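You operate a simulated robot arm through the tools that you are given. There is no shell and no other tool.

The job below is to be done with a simulated robot arm. You get a single attempt, and the scene is never put back.

JOB
Square the fibre pad on the rail and feed it to the end at speed 6.
Fine: square it before you switch on; belt lever back to stop and power switch off afterwards.

It is judged by the outcome, as a careful person would: the job done as asked, and still so three seconds after it is handed in. It fails if anything else is knocked over, pushed out of place, dropped, spilled or broken.

ROBOT AND FRAMES
A 7-joint arm with a two-finger gripper, fixed in place. Base frame: the origin is on the floor under the middle of its stand, x ahead of it, y to its left, z up. Lengths are in mm, angles in rad, forces in N, time in s.
With the tool pointing down near the work surface it reaches from about 340 to 720 mm from the base axis. Its first joint turns from -1.152 to 1.152 rad. Payload 2.45 kg.
The TCP is the grasp point between the finger pads, 26 mm short of the fingertips. In the tool frame z runs along the fingers and y along their closing line. The gripper opens to 96 mm; its body begins 69 mm behind the TCP.
Orientation is that of the tool frame in the base frame, as a unit quaternion [x, y, z, w]. With the fingers straight down and closing along the base's y, the tool's x points along the base's -x, its y along +y and its z along -z.

CONTROLS
- The arm moves only by the tool play_rows. Its argument "steps" is a list of rows, each an object (a shift or turn left out is 0, a gripper value left out holds the last) with "travel": the shift along the base's x, y, z in mm, a list of three; "delta_rot": the turn, a rotation vector about the base's x, y, z in degrees, a list of three. In form: [{"travel": [tx, ty, tz], "delta_rot": [ax, ay, az]}, ...]. A call has 1 to 20 rows; each row is the pose to reach, as a shift and turn from the pose commanded when the call began. "gripper" is the opening, from 0 (shut) to 1 (fully open), set as the call begins (left out, the last holds). Rows are played at 5 a second. More than 50 mm and 0.15 rad between two rows, or a gripper value outside its range, and nothing of the call is played. Where a pose cannot be reached the arm comes as near as it can. A force on the tool above 90 N (or 10 N above the force at the start of the call, whichever is more), or a blocked arm, ends the call early, and 0.2 s more pass. Each finger travels about 50 mm/s and halts on what it meets, pressing with about 39 N; the grip force reading is that of the motor and also rises with nothing between the fingers. The clock runs only during rows and for 0.2 s after the last one: add rows that repeat a pose to give the fingers time. The reply holds the time, the measured pose of the TCP, the force on the tool along the base axes, the opening and the grip force, in the units named above and with some noise, with the torque about the TCP (base axes, N m) and any sound that the robot's microphone picked up.
- Cameras (640 x 400 px; columns grow to the right, rows downward): "scene" is fixed at [171.1, -391.3, 1443.1]; the picture's right is [0.75, -0.66, 0.00], its down [-0.26, -0.30, -0.92] and it looks along [0.60, 0.69, -0.40] (base axes); focal length 313 px, centre (320, 200). "wrist" rides on the gripper at [82, 3, -98] in the tool frame; the picture's right is [-0.04, 1.00, 0.00], its down [-0.73, -0.03, -0.68] and it looks along [-0.68, -0.03, 0.73] (tool axes); focal length 256 px, centre (320, 200). There is no depth. A picture from a camera that has moved, and an enlarged one, comes with that camera's place and axes in the base frame and with its lens.
- camera(camera): a new picture of that camera. No time passes.
- zoom(camera, box): a new picture of the part [left, top, right, bottom] of that camera's present view, enlarged. No time passes.
- hand_in(): hands the job in; it is judged then, once.

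Nothing tells you positions but the pictures and the camera data. Unless the task says otherwise, let go and move clear before handing in.

The tools are called after ">>>" as a command line: name --argument value ..., lists and objects as JSON in quotes. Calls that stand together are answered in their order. play_rows: Moves the arm, as the interface text tells. Its arguments: {"type":"object","properties":{"steps":{"type":"array"},"gripper":{"type":"number"}},"required":["steps"]} The other tools are called the same way: camera (camera) takes a picture; zoom (camera, box) takes an enlarged picture of a part of a camera's view; hand_in () hands the job in.

At the start:

```text
time_s: 0.0
eef_pos: [344.9, 112.5, 1283.5]
tcp_rot: [0.0, 1.0, 0.0, 0.0]
force: [0.0, 0.3, -0.3]
wrist_torque: [0.02, 0.0, 0.01]
width: 95.8
finger_force: 0.1
```

scene: 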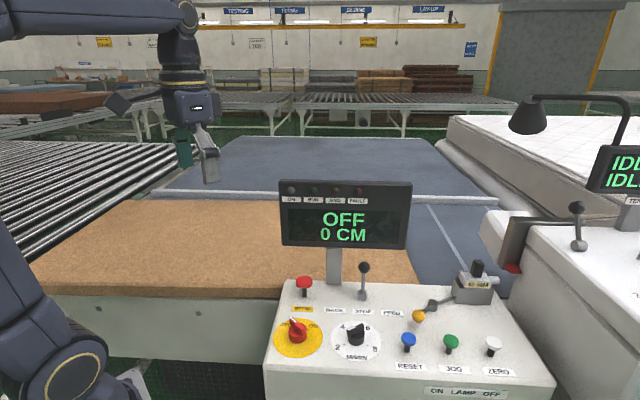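
wrist: 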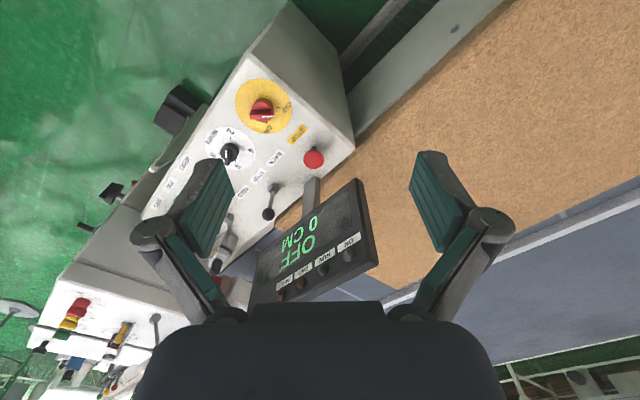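

I see a control box with a red power switch, speed dial, lever and buttons, a display reading OFF / 0 CM, and a tan fibre pad on a belt table to the left. I'll look closer at everything before moving.

>>> zoom --camera "scene" --box '[260, 260, 420, 360]'

>>> zoom --camera "scene" --box '[380, 250, 560, 400]'

>>> zoom --camera "scene" --box '[0, 130, 320, 330]'

>>> zoom --camera "scene" --box '[270, 170, 430, 270]'

>>> zoom --camera "scene" --box '[480, 90, 640, 290]'

>>> zoom --camera "wrist" --box '[140, 60, 380, 280]'

```text
4.00 times, centred on (340, 310) of scene
camera zoom: at [171.1, -391.3, 1443.1], right [0.75, -0.66, 0.0], down [-0.26, -0.3, -0.92], along [0.6, 0.69, -0.4], focal length 1253 px, centre (240, -240)
```

zoom: 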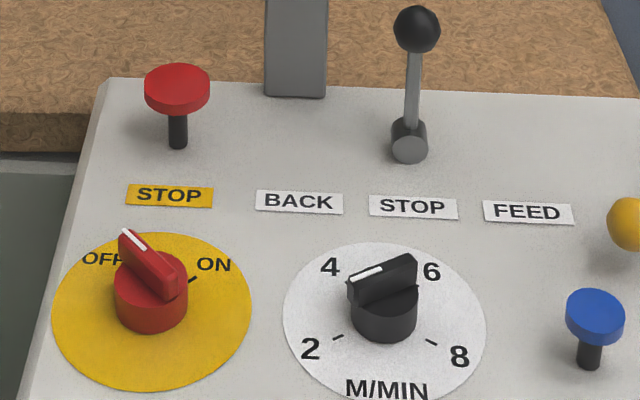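

```text
2.67 times, centred on (470, 325) of scene
camera zoom: at [171.1, -391.3, 1443.1], right [0.75, -0.66, 0.0], down [-0.26, -0.3, -0.92], along [0.6, 0.69, -0.4], focal length 835 px, centre (-80, -133)
```

zoom: 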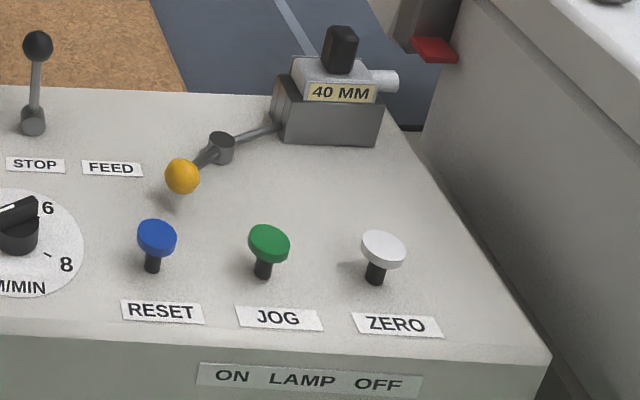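

```text
2.00 times, centred on (160, 230) of scene
camera zoom: at [171.1, -391.3, 1443.1], right [0.75, -0.66, 0.0], down [-0.26, -0.3, -0.92], along [0.6, 0.69, -0.4], focal length 626 px, centre (640, 140)
```

zoom: 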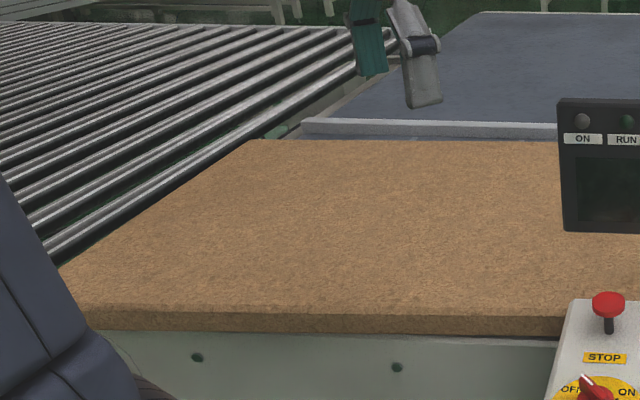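

```text
4.00 times, centred on (350, 220) of scene
camera zoom: at [171.1, -391.3, 1443.1], right [0.75, -0.66, 0.0], down [-0.26, -0.3, -0.92], along [0.6, 0.69, -0.4], focal length 1253 px, centre (200, 120)
```

zoom: 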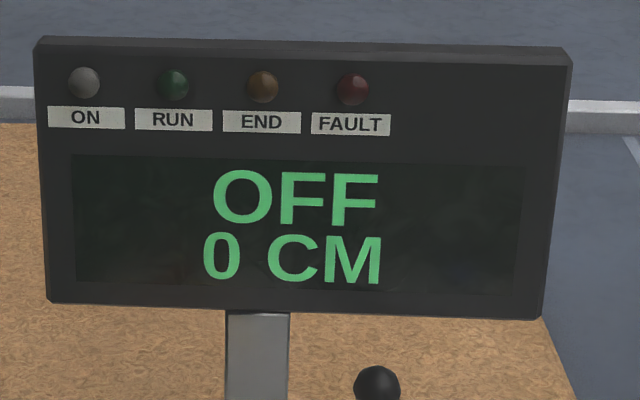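

```text
2.00 times, centred on (560, 190) of scene
camera zoom: at [171.1, -391.3, 1443.1], right [0.75, -0.66, 0.0], down [-0.26, -0.3, -0.92], along [0.6, 0.69, -0.4], focal length 626 px, centre (-160, 220)
```

zoom: 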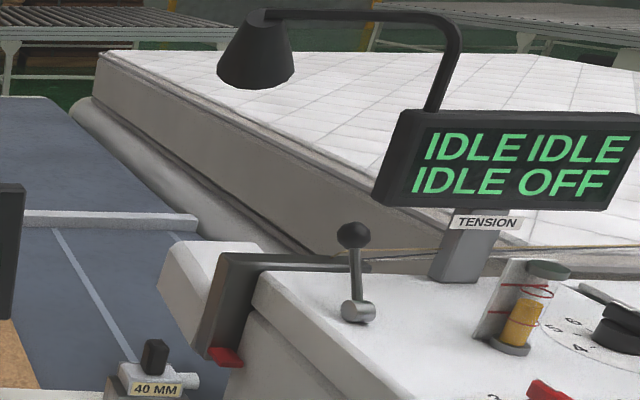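

```text
1.82 times, centred on (260, 170) of wrist
camera zoom: at [263.8, 114.2, 1381.6], right [0.04, 1.0, 0.0], down [0.73, -0.03, 0.68], along [0.68, -0.03, -0.73], focal length 465 px, centre (429, 254)
```

zoom: 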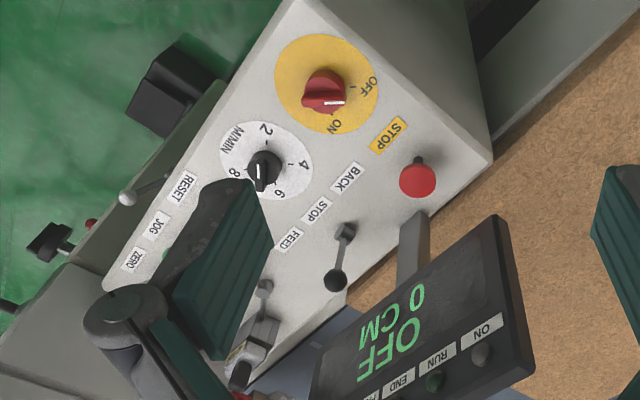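

The power switch works out to roughly (454, 2, 940). I need to see the pad, the rail and the belt more clearly, so I'll zoom first and then move the wrist camera.

>>> zoom --camera "wrist" --box '[320, 0, 640, 200]'

>>> zoom --camera "wrist" --box '[0, 180, 320, 400]'

>>> zoom --camera "wrist" --box '[320, 200, 640, 400]'

>>> zoom --camera "scene" --box '[240, 170, 560, 330]'

>>> zoom --camera "scene" --box '[100, 170, 280, 290]'

```text
2.00 times, centred on (480, 100) of wrist
camera zoom: at [263.8, 114.2, 1381.6], right [0.04, 1.0, 0.0], down [0.73, -0.03, 0.68], along [0.68, -0.03, -0.73], focal length 512 px, centre (0, 400)
```

zoom: 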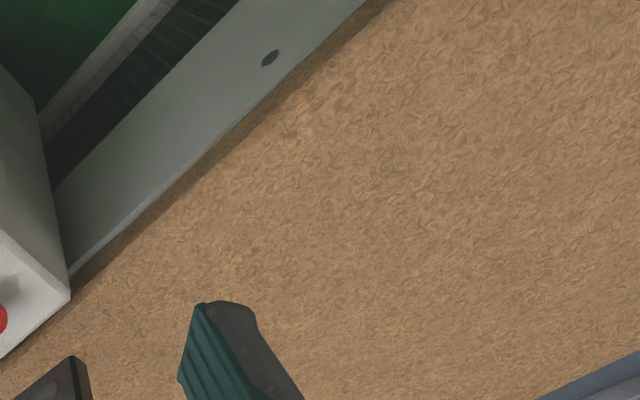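

```text
1.82 times, centred on (160, 290) of wrist
camera zoom: at [263.8, 114.2, 1381.6], right [0.04, 1.0, 0.0], down [0.73, -0.03, 0.68], along [0.68, -0.03, -0.73], focal length 465 px, centre (611, 36)
```

zoom: 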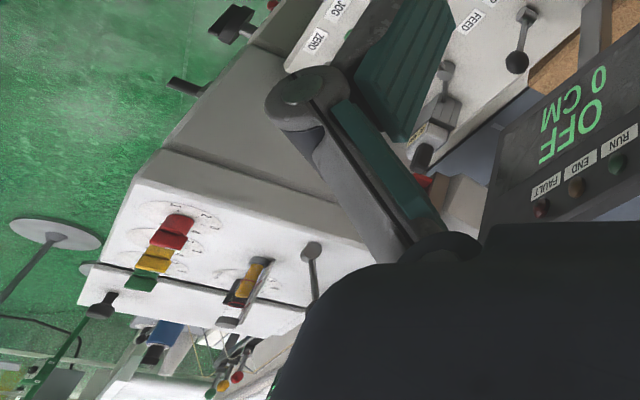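

```text
2.00 times, centred on (480, 300) of wrist
camera zoom: at [263.8, 114.2, 1381.6], right [0.04, 1.0, 0.0], down [0.73, -0.03, 0.68], along [0.68, -0.03, -0.73], focal length 512 px, centre (0, 0)
```

zoom: 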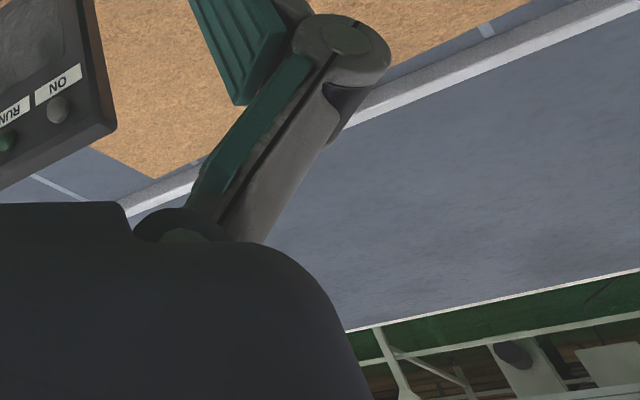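

```text
2.00 times, centred on (400, 250) of scene
camera zoom: at [171.1, -391.3, 1443.1], right [0.75, -0.66, 0.0], down [-0.26, -0.3, -0.92], along [0.6, 0.69, -0.4], focal length 626 px, centre (160, 100)
```

zoom: 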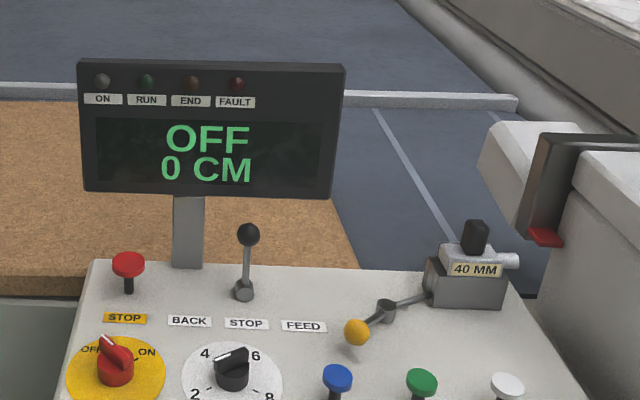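

```text
3.33 times, centred on (190, 230) of scene
camera zoom: at [171.1, -391.3, 1443.1], right [0.75, -0.66, 0.0], down [-0.26, -0.3, -0.92], along [0.6, 0.69, -0.4], focal length 1044 px, centre (753, 100)
```

zoom: 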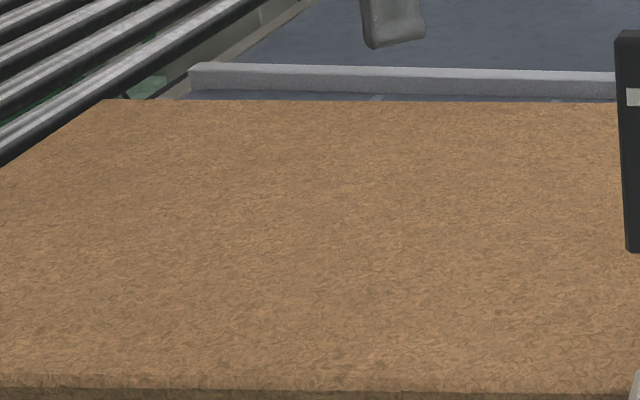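

The belt seems to run diagonally, with the pad's near edge passing through about (397, 420, 830). The rail is on the far side, and the gap to it grows toward the back end. The panel is in front of me at z≈920. I'll move the wrist over for a closer look at the panel.

>>> play_rows --steps '[{"travel": [0, -30, 0], "delta_rot": [0, 0, 7.5]}, {"travel": [0, -60, 0], "delta_rot": [0, 0, 15]}, {"travel": [0, -95, 0], "delta_rot": [0, 0, 22.5]}, {"travel": [0, -130, 0], "delta_rot": [0, 0, 30]}, {"travel": [0, -165, 0], "delta_rot": [0, 0, 37.5]}, {"travel": [0, -200, 0], "delta_rot": [0, 0, 45]}, {"travel": [0, -200, 0], "delta_rot": [0, 0, 45]}]'

>>> camera --camera "wrist"

>>> camera --camera "scene"

```text
time_s: 1.6
eef_pos: [344.3, -88.4, 1284.5]
tcp_rot: [-0.383, 0.924, 0.0, 0.0]
force: [-0.1, 0.6, 0.1]
wrist_torque: [0.01, -0.02, 0.02]
width: 95.9
finger_force: 0.1
```

```text
taken
camera wrist: at [285.4, -144.6, 1381.8], right [-0.68, 0.73, 0.0], down [0.54, 0.5, 0.68], along [0.5, 0.46, -0.73], focal length 256 px, centre (320, 200)
```

wrist: 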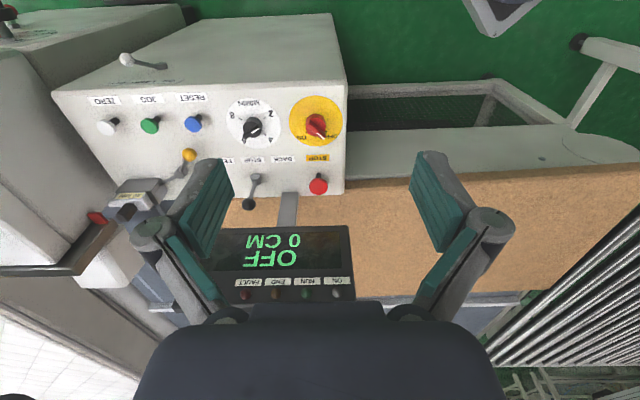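

```text
taken
```

scene: 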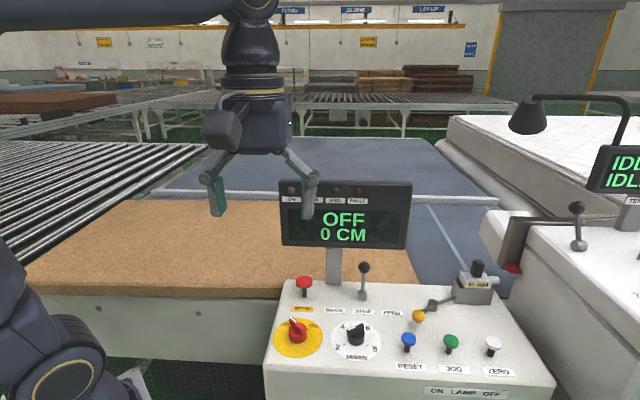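

>>> zoom --camera "wrist" --box '[190, 70, 390, 210]'

>>> zoom --camera "wrist" --box '[60, 70, 240, 220]'

>>> zoom --camera "wrist" --box '[320, 80, 640, 300]'

>>> zoom --camera "scene" --box '[270, 290, 400, 370]'

>>> zoom --camera "scene" --box '[0, 170, 300, 330]'

```text
2.86 times, centred on (290, 140) of wrist
camera zoom: at [285.4, -144.6, 1381.8], right [-0.68, 0.73, 0.0], down [0.54, 0.5, 0.68], along [0.5, 0.46, -0.73], focal length 731 px, centre (406, 371)
```

zoom: 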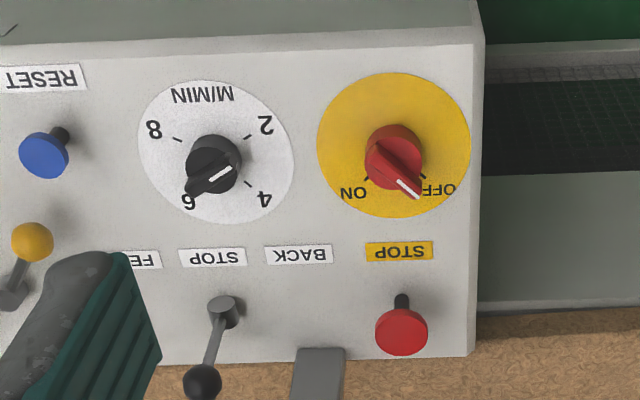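

```text
2.67 times, centred on (150, 145) of wrist
camera zoom: at [285.4, -144.6, 1381.8], right [-0.68, 0.73, 0.0], down [0.54, 0.5, 0.68], along [0.5, 0.46, -0.73], focal length 683 px, centre (773, 347)
```

zoom: 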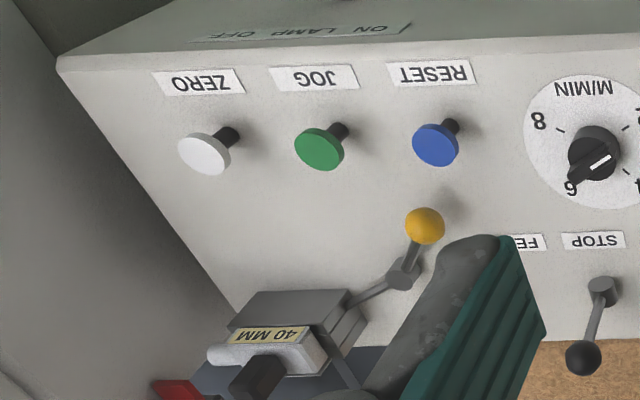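

```text
1.82 times, centred on (480, 190) of wrist
camera zoom: at [285.4, -144.6, 1381.8], right [-0.68, 0.73, 0.0], down [0.54, 0.5, 0.68], along [0.5, 0.46, -0.73], focal length 465 px, centre (29, 218)
```

zoom: 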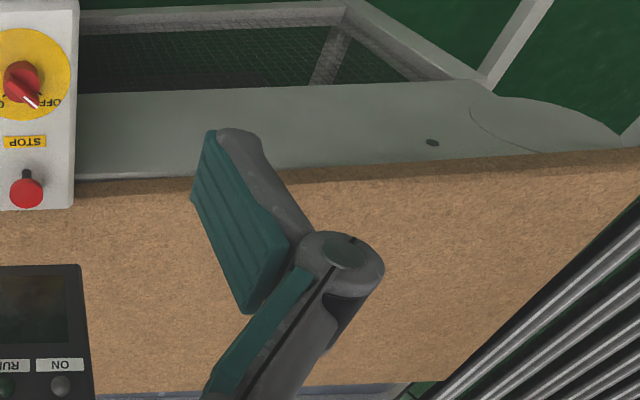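

```text
4.92 times, centred on (335, 330) of scene
camera zoom: at [171.1, -391.3, 1443.1], right [0.75, -0.66, 0.0], down [-0.26, -0.3, -0.92], along [0.6, 0.69, -0.4], focal length 1542 px, centre (246, -440)
```

zoom: 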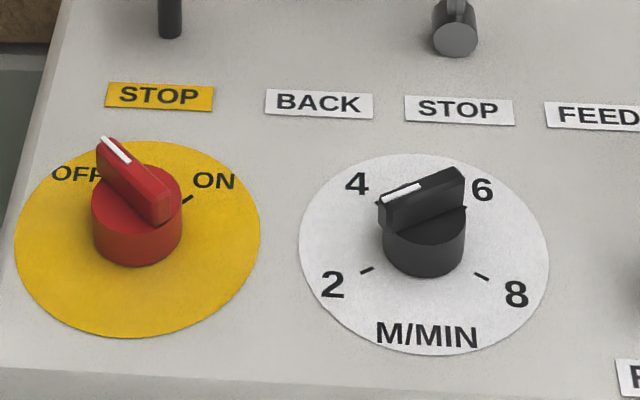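

```text
2.13 times, centred on (150, 250) of scene
camera zoom: at [171.1, -391.3, 1443.1], right [0.75, -0.66, 0.0], down [-0.26, -0.3, -0.92], along [0.6, 0.69, -0.4], focal length 668 px, centre (683, 93)
```

zoom: 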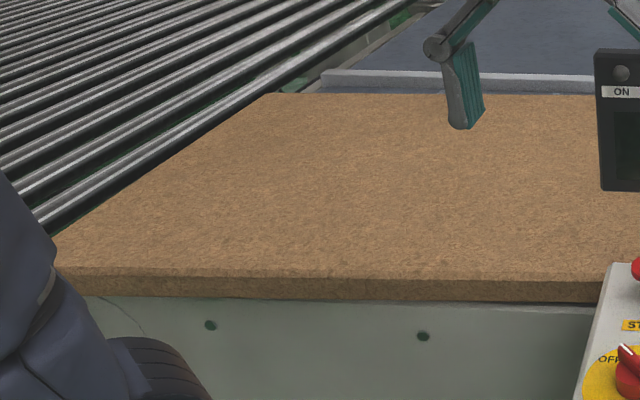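

The wrist view shows the dial pointing at about 2, the power switch at OFF and the lever upright at STOP. The panel sits at 45° to the base axes, with its surface at z≈924. Next I'll look at the pad and rail from over the pad's near edge.

>>> play_rows --steps '[{"travel": [0, 45, 0]}, {"travel": [0, 90, 0]}, {"travel": [0, 135, 0]}, {"travel": [0, 180, 0]}, {"travel": [0, 225, -5]}, {"travel": [0, 270, -10]}, {"travel": [0, 315, -20]}, {"travel": [0, 360, -30]}, {"travel": [0, 405, -40]}, {"travel": [0, 450, -50]}, {"travel": [0, 470, -60]}, {"travel": [0, 470, -60]}]'

>>> camera --camera "wrist"

>>> camera --camera "scene"

```text
time_s: 4.2
eef_pos: [347.1, 382.8, 1224.7]
tcp_rot: [-0.383, 0.924, -0.001, 0.0]
force: [-0.1, -1.0, 0.2]
wrist_torque: [0.03, -0.03, -0.01]
width: 95.7
finger_force: 0.1
```

```text
taken
camera wrist: at [285.8, 326.3, 1321.5], right [-0.68, 0.73, 0.0], down [0.54, 0.5, 0.68], along [0.5, 0.46, -0.73], focal length 256 px, centre (320, 200)
```

wrist: 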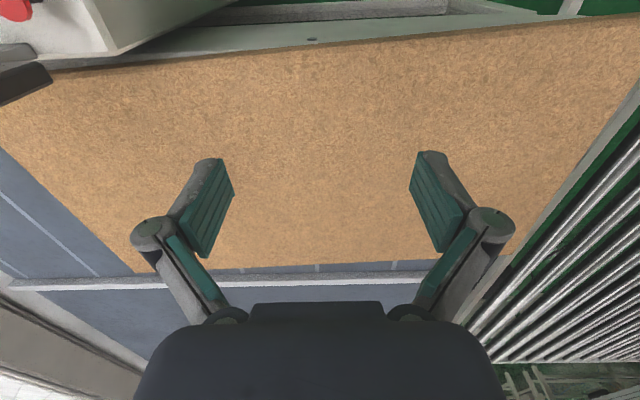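

```text
taken
```

scene: 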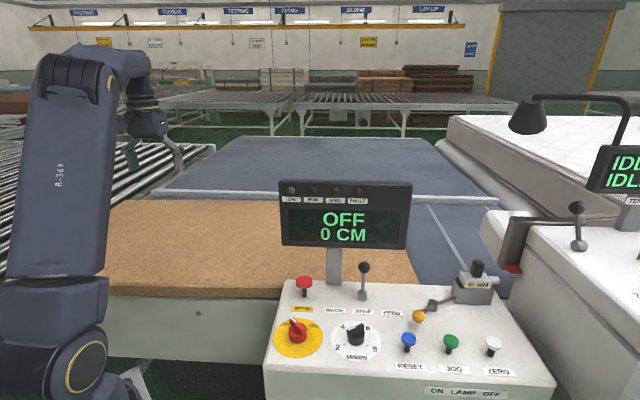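

>>> zoom --camera "wrist" --box '[0, 180, 320, 360]'

>>> zoom --camera "wrist" --box '[220, 200, 540, 380]'

>>> zoom --camera "wrist" --box '[100, 0, 380, 120]'

>>> zoom --camera "wrist" --box '[380, 0, 640, 160]'

>>> zoom --camera "wrist" --box '[0, 0, 160, 120]'

```text
2.00 times, centred on (160, 270) of wrist
camera zoom: at [285.8, 326.3, 1321.5], right [-0.68, 0.73, 0.0], down [0.54, 0.5, 0.68], along [0.5, 0.46, -0.73], focal length 512 px, centre (640, 60)
```

zoom: 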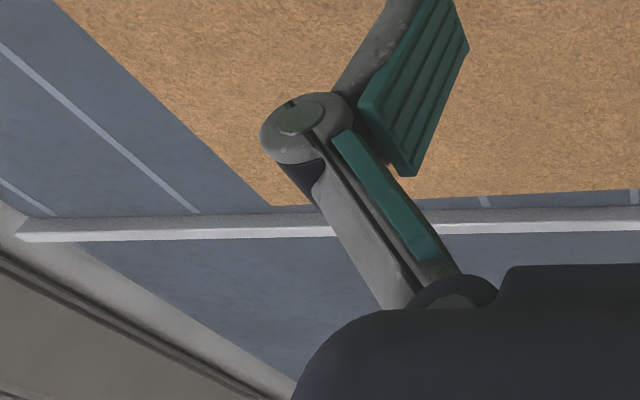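

```text
2.00 times, centred on (380, 290) of wrist
camera zoom: at [285.8, 326.3, 1321.5], right [-0.68, 0.73, 0.0], down [0.54, 0.5, 0.68], along [0.5, 0.46, -0.73], focal length 512 px, centre (200, 20)
```

zoom: 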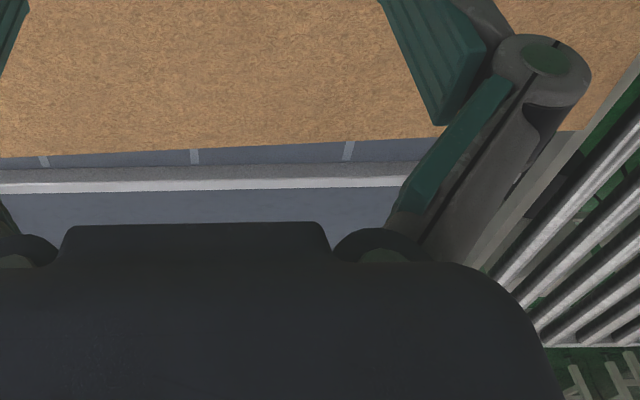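

```text
2.29 times, centred on (240, 60) of wrist
camera zoom: at [285.8, 326.3, 1321.5], right [-0.68, 0.73, 0.0], down [0.54, 0.5, 0.68], along [0.5, 0.46, -0.73], focal length 585 px, centre (503, 520)
```

zoom: 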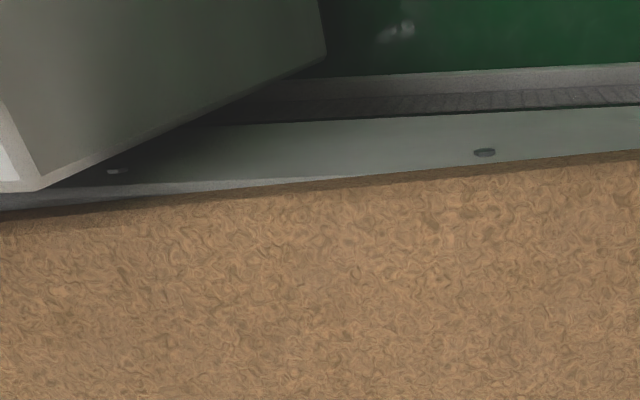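

```text
2.46 times, centred on (510, 80) of wrist
camera zoom: at [285.8, 326.3, 1321.5], right [-0.68, 0.73, 0.0], down [0.54, 0.5, 0.68], along [0.5, 0.46, -0.73], focal length 630 px, centre (-148, 495)
```

zoom: 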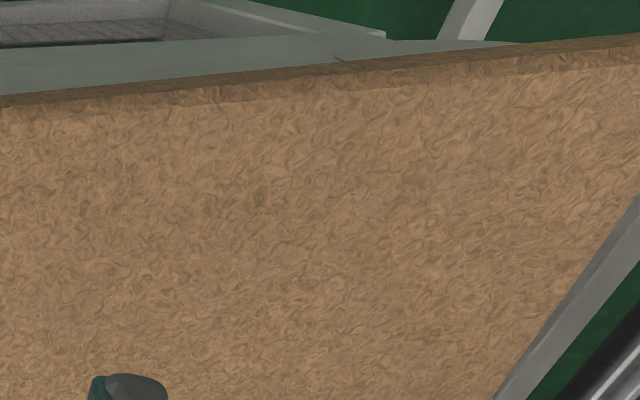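

```text
3.33 times, centred on (80, 60) of wrist
camera zoom: at [285.8, 326.3, 1321.5], right [-0.68, 0.73, 0.0], down [0.54, 0.5, 0.68], along [0.5, 0.46, -0.73], focal length 853 px, centre (1120, 667)
```

zoom: 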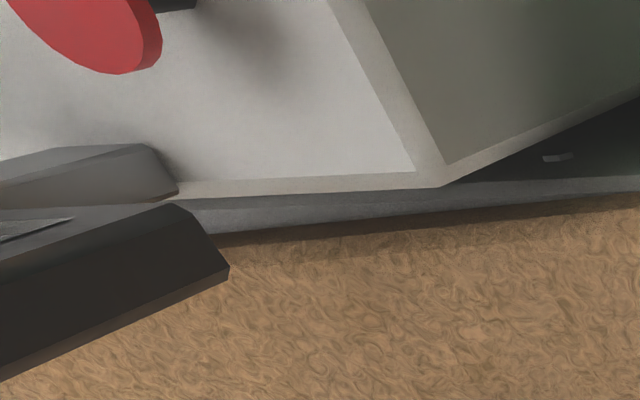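

>>> zoom --camera "wrist" --box '[110, 240, 210, 300]'

>>> zoom --camera "wrist" --box '[230, 240, 330, 300]'

>>> zoom --camera "wrist" --box '[340, 240, 440, 300]'

>>> zoom --camera "wrist" --box '[460, 220, 560, 280]'

```text
6.40 times, centred on (160, 270) of wrist
camera zoom: at [285.8, 326.3, 1321.5], right [-0.68, 0.73, 0.0], down [0.54, 0.5, 0.68], along [0.5, 0.46, -0.73], focal length 1638 px, centre (1344, -248)
```

zoom: 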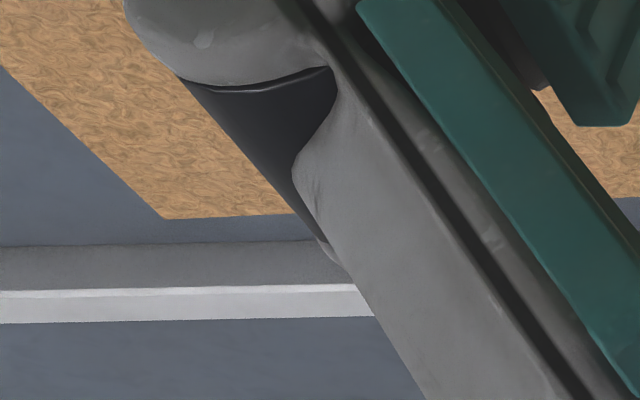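

```text
6.40 times, centred on (280, 270) of wrist
camera zoom: at [285.8, 326.3, 1321.5], right [-0.68, 0.73, 0.0], down [0.54, 0.5, 0.68], along [0.5, 0.46, -0.73], focal length 1638 px, centre (576, -248)
```

zoom: 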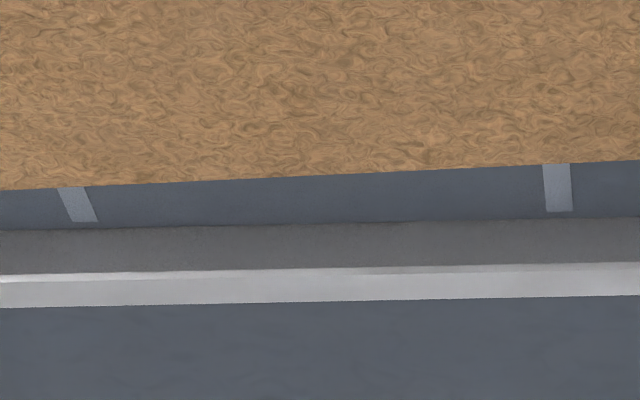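

```text
6.40 times, centred on (390, 270) of wrist
camera zoom: at [285.8, 326.3, 1321.5], right [-0.68, 0.73, 0.0], down [0.54, 0.5, 0.68], along [0.5, 0.46, -0.73], focal length 1638 px, centre (-128, -248)
```

zoom: 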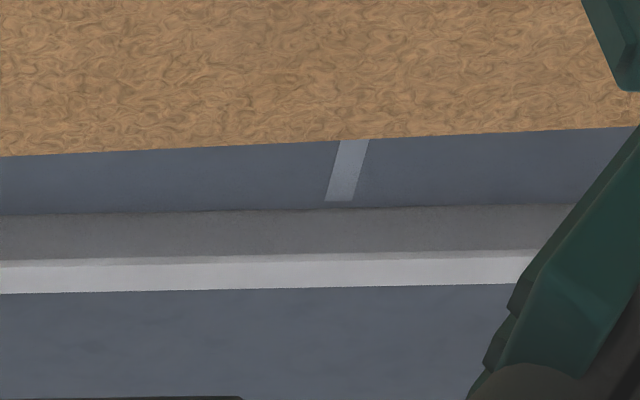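

```text
6.40 times, centred on (510, 250) of wrist
camera zoom: at [285.8, 326.3, 1321.5], right [-0.68, 0.73, 0.0], down [0.54, 0.5, 0.68], along [0.5, 0.46, -0.73], focal length 1638 px, centre (-896, -120)
```

zoom: 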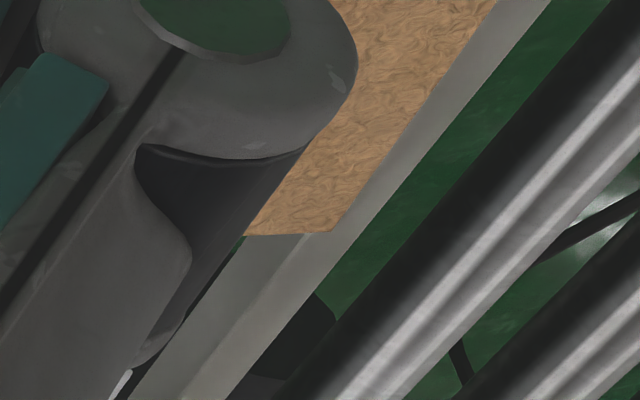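

Triangulating again, the pad top is z≈868, about 40 mm thick, and the belt is at z≈828. The rail face is at N≈1249, where N=(x+y)/√2 and U=(x−y)/√2. The pad is about 86 mm off the rail at the front and about 130 mm off at the back. I'll close the fingers and come down outside the near edge, ready to push.

>>> play_rows --steps '[{"travel": [-22, -16, -20]}, {"travel": [-22, -16, -65]}, {"travel": [-22, -16, -110]}, {"travel": [-22, -16, -155]}, {"travel": [-22, -16, -200]}, {"travel": [-22, -16, -240]}, {"travel": [-22, -16, -280]}, {"travel": [-22, -16, -310]}, {"travel": [-22, -16, -310]}]' --gripper 0

>>> camera --camera "wrist"

>>> camera --camera "scene"

```text
time_s: 6.2
eef_pos: [322.4, 366.6, 913.0]
tcp_rot: [-0.382, 0.924, 0.0, 0.0]
force: [0.6, 0.5, -0.4]
wrist_torque: [0.02, 0.0, 0.0]
width: 0.0
finger_force: 28.3
```

```text
taken
camera wrist: at [263.5, 309.9, 1010.5], right [-0.68, 0.73, 0.0], down [0.54, 0.5, 0.68], along [0.5, 0.46, -0.73], focal length 256 px, centre (320, 200)
```

wrist: 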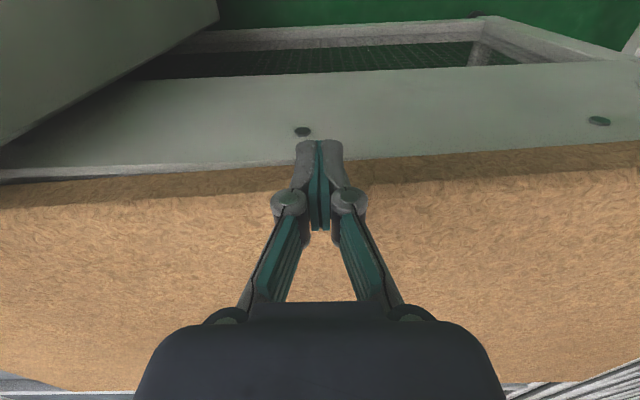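

```text
taken
```

scene: 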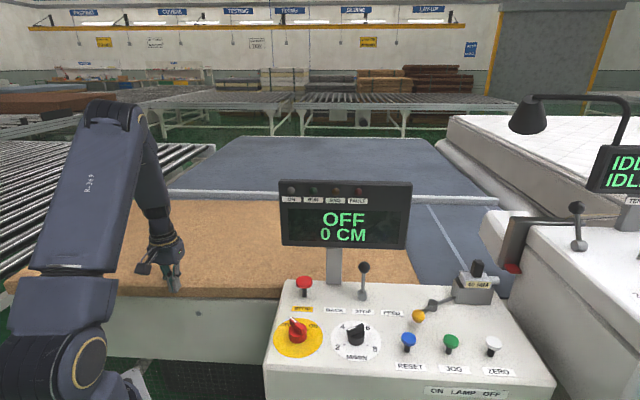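

>>> zoom --camera "wrist" --box '[220, 110, 420, 235]'

>>> zoom --camera "wrist" --box '[0, 120, 220, 240]'

>>> zoom --camera "wrist" --box '[420, 80, 640, 220]'

```text
3.20 times, centred on (320, 172) of wrist
camera zoom: at [263.5, 309.9, 1010.5], right [-0.68, 0.73, 0.0], down [0.54, 0.5, 0.68], along [0.5, 0.46, -0.73], focal length 819 px, centre (320, 288)
```

zoom: 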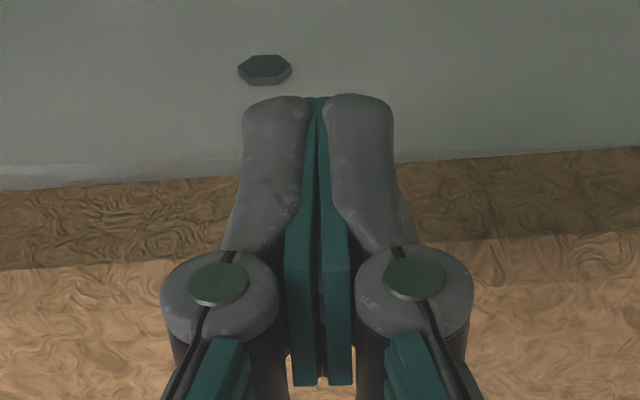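

```text
2.91 times, centred on (110, 180) of wrist
camera zoom: at [263.5, 309.9, 1010.5], right [-0.68, 0.73, 0.0], down [0.54, 0.5, 0.68], along [0.5, 0.46, -0.73], focal length 745 px, centre (931, 258)
```

zoom: 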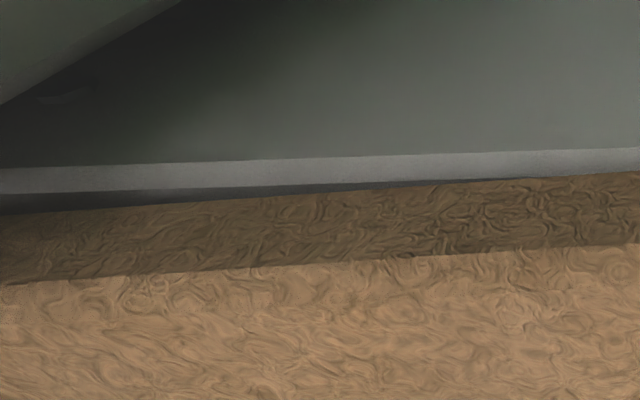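

```text
2.86 times, centred on (530, 150) of wrist
camera zoom: at [263.5, 309.9, 1010.5], right [-0.68, 0.73, 0.0], down [0.54, 0.5, 0.68], along [0.5, 0.46, -0.73], focal length 731 px, centre (-280, 343)
```

zoom: 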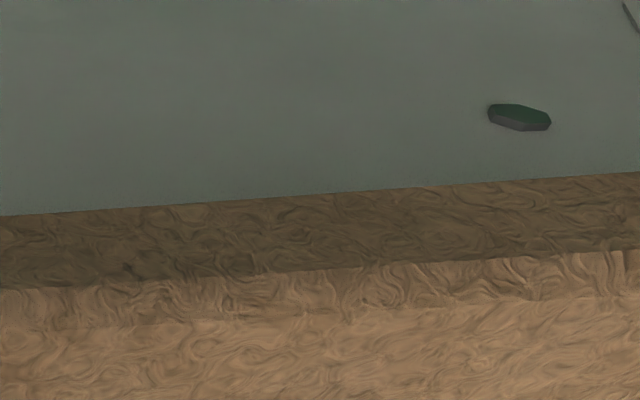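

The closer view puts the pad top at z≈854, with about 35 mm of thickness, and the near edge at N≈537 in front of the fingers. I'll lower the tips beside the edge and push gently toward the rail, watching the force.

>>> play_rows --steps '[{"travel": [0, 0, -26]}, {"travel": [0, 0, -51]}, {"travel": [0, 0, -51]}, {"travel": [7, 7, -51]}, {"travel": [14, 14, -51]}, {"travel": [20, 20, -51]}, {"travel": [25, 25, -51]}, {"travel": [30, 30, -51]}, {"travel": [35, 35, -51]}, {"travel": [40, 40, -51]}, {"travel": [40, 40, -51]}]'

>>> camera --camera "wrist"

>>> camera --camera "scene"

```text
time_s: 8.6
eef_pos: [364.1, 406.1, 862.6]
tcp_rot: [-0.383, 0.924, -0.001, 0.0]
force: [-4.9, -2.7, -3.8]
wrist_torque: [-0.12, 0.09, 0.04]
width: 0.1
finger_force: 28.5
```

```text
taken
camera wrist: at [303.7, 349.8, 960.4], right [-0.68, 0.73, 0.0], down [0.54, 0.5, 0.68], along [0.5, 0.46, -0.73], focal length 256 px, centre (320, 200)
```

wrist: 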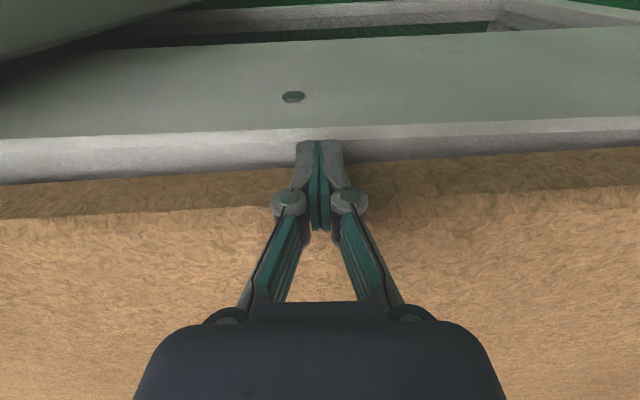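

```text
taken
```

scene: 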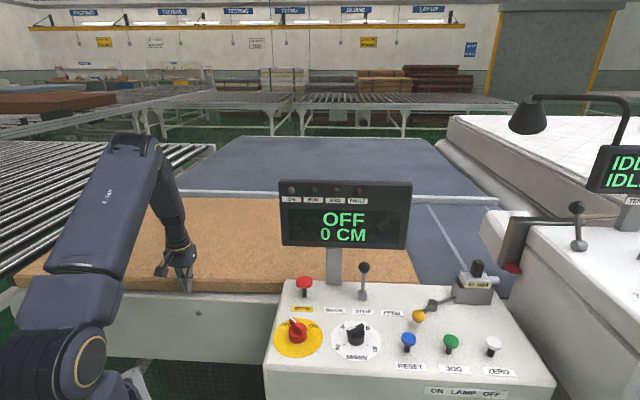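

>>> zoom --camera "wrist" --box '[0, 100, 220, 240]'

>>> zoom --camera "wrist" --box '[420, 90, 640, 230]'

>>> zoom --camera "scene" --box '[100, 170, 300, 300]'

```text
2.86 times, centred on (110, 170) of wrist
camera zoom: at [303.7, 349.8, 960.4], right [-0.68, 0.73, 0.0], down [0.54, 0.5, 0.68], along [0.5, 0.46, -0.73], focal length 731 px, centre (920, 286)
```

zoom: 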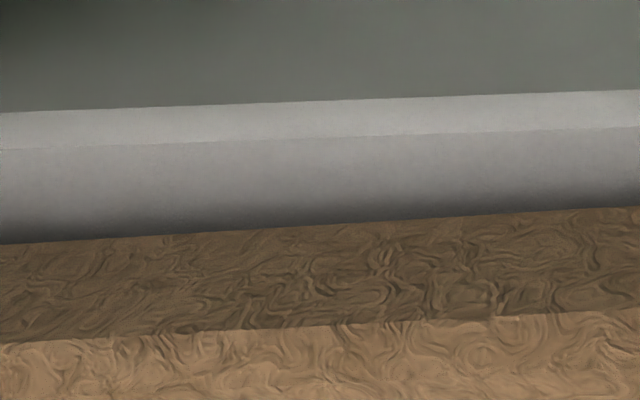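

```text
2.86 times, centred on (530, 160) of wrist
camera zoom: at [303.7, 349.8, 960.4], right [-0.68, 0.73, 0.0], down [0.54, 0.5, 0.68], along [0.5, 0.46, -0.73], focal length 731 px, centre (-280, 314)
```

zoom: 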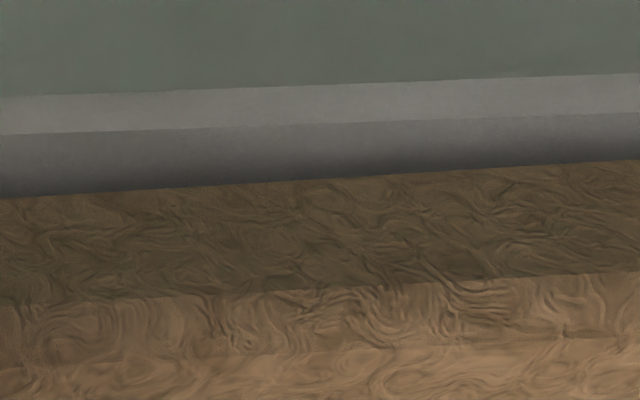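

```text
3.08 times, centred on (200, 235) of scene
camera zoom: at [171.1, -391.3, 1443.1], right [0.75, -0.66, 0.0], down [-0.26, -0.3, -0.92], along [0.6, 0.69, -0.4], focal length 964 px, centre (689, 92)
```

zoom: 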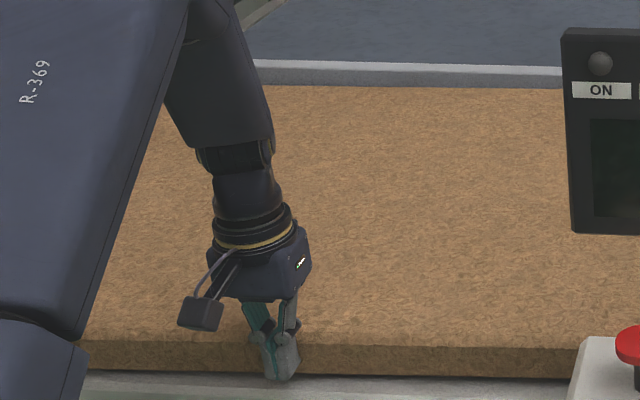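

The pad moves with only about 5 N, and the skew has already dropped from about 0.046 to 0.034. I'll keep pushing straight toward the rail.

>>> play_rows --steps '[{"travel": [4, 4, 0]}, {"travel": [8, 8, 0]}, {"travel": [12, 12, 0]}, {"travel": [16, 16, 0]}, {"travel": [20, 20, 0]}, {"travel": [24, 24, 0]}, {"travel": [28, 28, 0]}, {"travel": [28, 28, 0]}]'

>>> zoom --camera "wrist" --box '[0, 60, 320, 260]'

>>> zoom --camera "wrist" --box '[320, 60, 640, 260]'

>>> zoom --camera "scene" --box '[100, 170, 300, 300]'

```text
time_s: 10.4
eef_pos: [391.6, 434.0, 862.8]
tcp_rot: [-0.383, 0.924, 0.001, 0.001]
force: [-6.4, -3.6, -0.2]
wrist_torque: [-0.02, 0.12, 0.09]
width: 0.0
finger_force: 28.3
```

```text
2.00 times, centred on (160, 160) of wrist
camera zoom: at [331.5, 377.8, 960.6], right [-0.68, 0.73, 0.0], down [0.54, 0.5, 0.68], along [0.5, 0.46, -0.73], focal length 512 px, centre (640, 280)
```

zoom: 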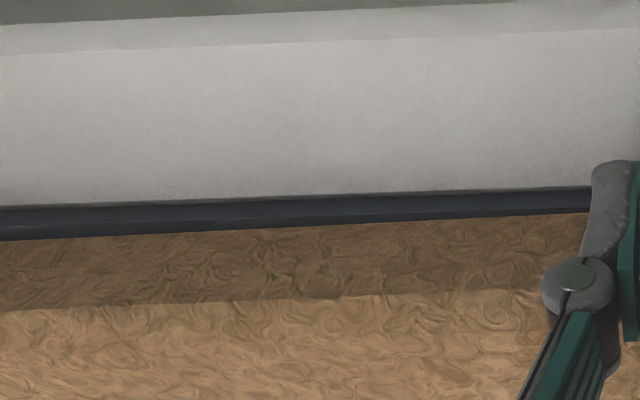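

```text
2.00 times, centred on (480, 160) of wrist
camera zoom: at [331.5, 377.8, 960.6], right [-0.68, 0.73, 0.0], down [0.54, 0.5, 0.68], along [0.5, 0.46, -0.73], focal length 512 px, centre (0, 280)
```

zoom: 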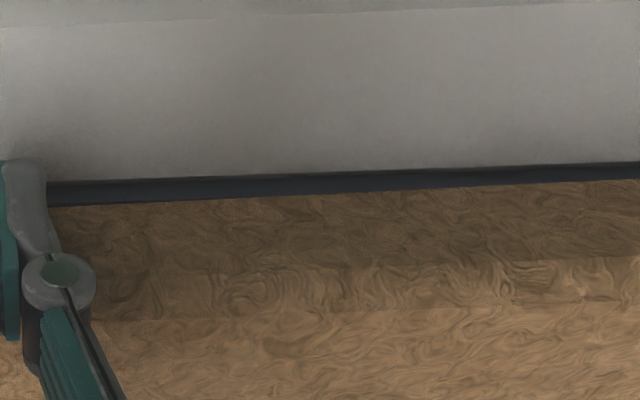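

```text
3.08 times, centred on (200, 235) of scene
camera zoom: at [171.0, -391.4, 1443.1], right [0.75, -0.66, 0.0], down [-0.26, -0.3, -0.92], along [0.6, 0.69, -0.4], focal length 964 px, centre (689, 92)
```

zoom: 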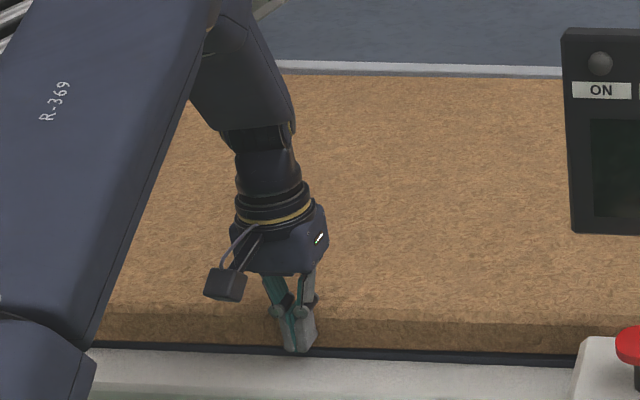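

The skew is down to about 0.018 with roughly 55–60 mm still to go, so this contact point is well chosen. I'll push another 35 mm and recheck.

>>> play_rows --steps '[{"travel": [4, 4, 0]}, {"travel": [8, 8, 0]}, {"travel": [12, 12, 0]}, {"travel": [16, 16, 0]}, {"travel": [20, 20, 0]}, {"travel": [24, 24, 0]}, {"travel": [24, 24, 0]}]'

>>> zoom --camera "wrist" --box '[0, 60, 320, 260]'

>>> zoom --camera "wrist" --box '[320, 60, 640, 260]'

>>> zoom --camera "scene" --box '[120, 160, 300, 280]'

>>> zoom --camera "scene" --box '[390, 180, 520, 290]'

```text
time_s: 12.0
eef_pos: [415.7, 458.6, 862.5]
tcp_rot: [-0.383, 0.924, -0.001, 0.0]
force: [-8.0, -8.5, 2.7]
wrist_torque: [-0.1, 0.05, 0.07]
width: 6.0
finger_force: 28.4
```

```text
2.00 times, centred on (160, 160) of wrist
camera zoom: at [355.5, 401.9, 960.8], right [-0.68, 0.73, 0.0], down [0.54, 0.5, 0.68], along [0.5, 0.46, -0.73], focal length 512 px, centre (640, 280)
```

zoom: 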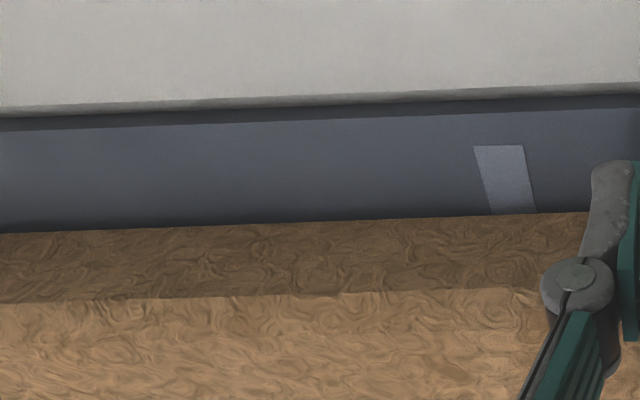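

```text
2.00 times, centred on (480, 160) of wrist
camera zoom: at [355.5, 401.9, 960.8], right [-0.68, 0.73, 0.0], down [0.54, 0.5, 0.68], along [0.5, 0.46, -0.73], focal length 512 px, centre (0, 280)
```

zoom: 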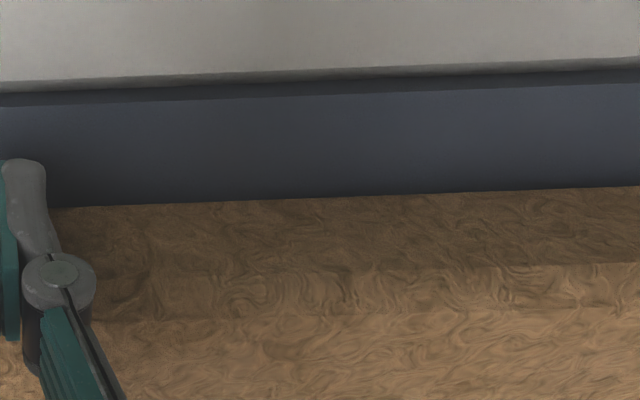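

```text
3.33 times, centred on (210, 220) of scene
camera zoom: at [170.9, -391.6, 1443.0], right [0.75, -0.66, 0.0], down [-0.26, -0.3, -0.92], along [0.6, 0.69, -0.4], focal length 1044 px, centre (687, 133)
```

zoom: 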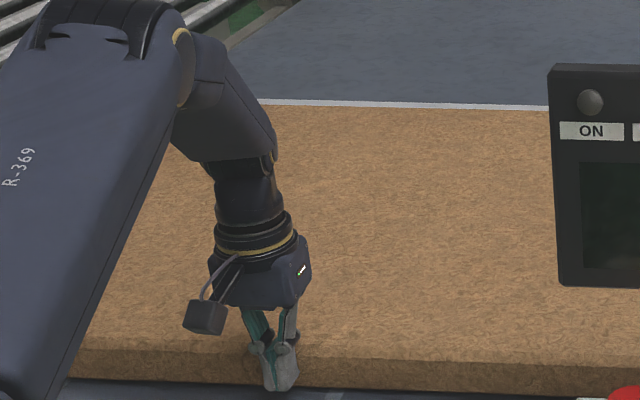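

```text
3.64 times, centred on (455, 235) of scene
camera zoom: at [170.9, -391.6, 1443.0], right [0.75, -0.66, 0.0], down [-0.26, -0.3, -0.92], along [0.6, 0.69, -0.4], focal length 1139 px, centre (-171, 73)
```

zoom: 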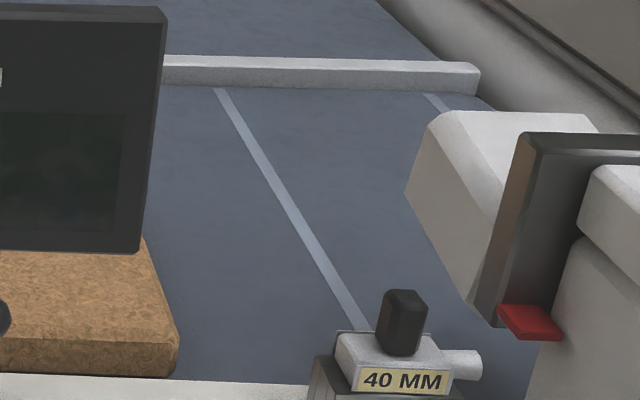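

The skew is now about 0.005 and the edge is around N≈636. I'll go on in smaller steps and watch for the force rise when the pad meets the rail.

>>> play_rows --steps '[{"travel": [2, 2, 0]}, {"travel": [4, 4, 0]}, {"travel": [6, 6, 0]}, {"travel": [8, 8, 0]}, {"travel": [8, 8, 0]}]'

>>> camera --camera "wrist"

>>> zoom --camera "wrist" --box '[220, 110, 420, 235]'

>>> zoom --camera "scene" --box '[180, 175, 290, 245]'

```text
time_s: 13.2
eef_pos: [422.3, 465.2, 863.7]
tcp_rot: [-0.382, 0.924, 0.0, 0.0]
force: [-9.9, -7.9, 2.8]
wrist_torque: [-0.01, 0.23, 0.07]
width: 5.9
finger_force: 28.7
```

```text
taken
camera wrist: at [363.2, 409.4, 960.6], right [-0.68, 0.73, 0.0], down [0.54, 0.5, 0.68], along [0.5, 0.46, -0.73], focal length 256 px, centre (320, 200)
```

wrist: 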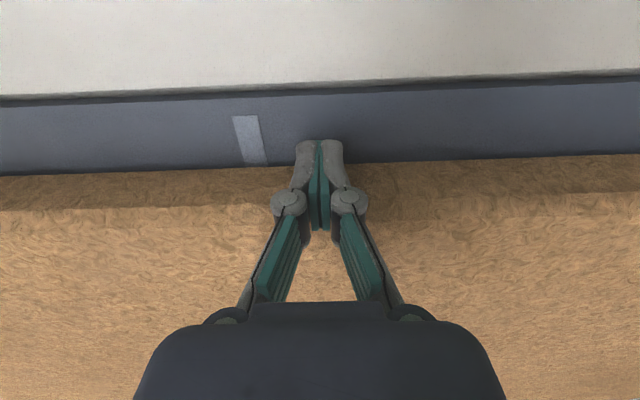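

```text
3.20 times, centred on (320, 172) of wrist
camera zoom: at [363.2, 409.4, 960.6], right [-0.68, 0.73, 0.0], down [0.54, 0.5, 0.68], along [0.5, 0.46, -0.73], focal length 819 px, centre (320, 288)
```

zoom: 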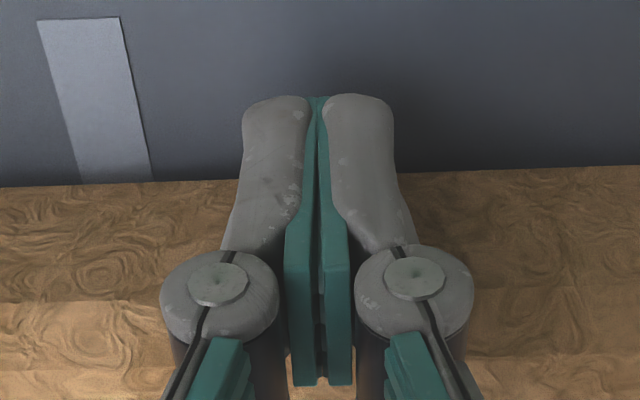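

```text
5.71 times, centred on (235, 210) of scene
camera zoom: at [170.8, -391.6, 1443.0], right [0.75, -0.66, 0.0], down [-0.26, -0.3, -0.92], along [0.6, 0.69, -0.4], focal length 1790 px, centre (806, 143)
```

zoom: 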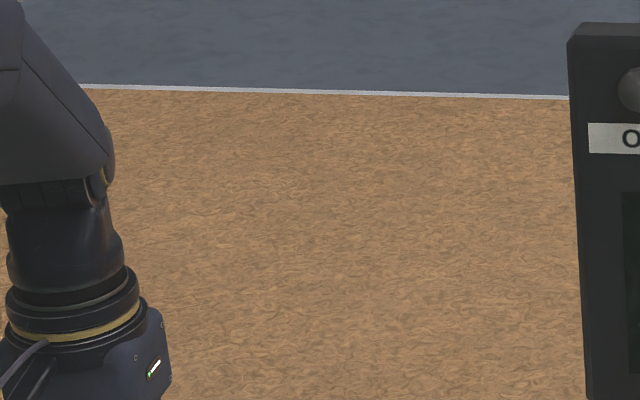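

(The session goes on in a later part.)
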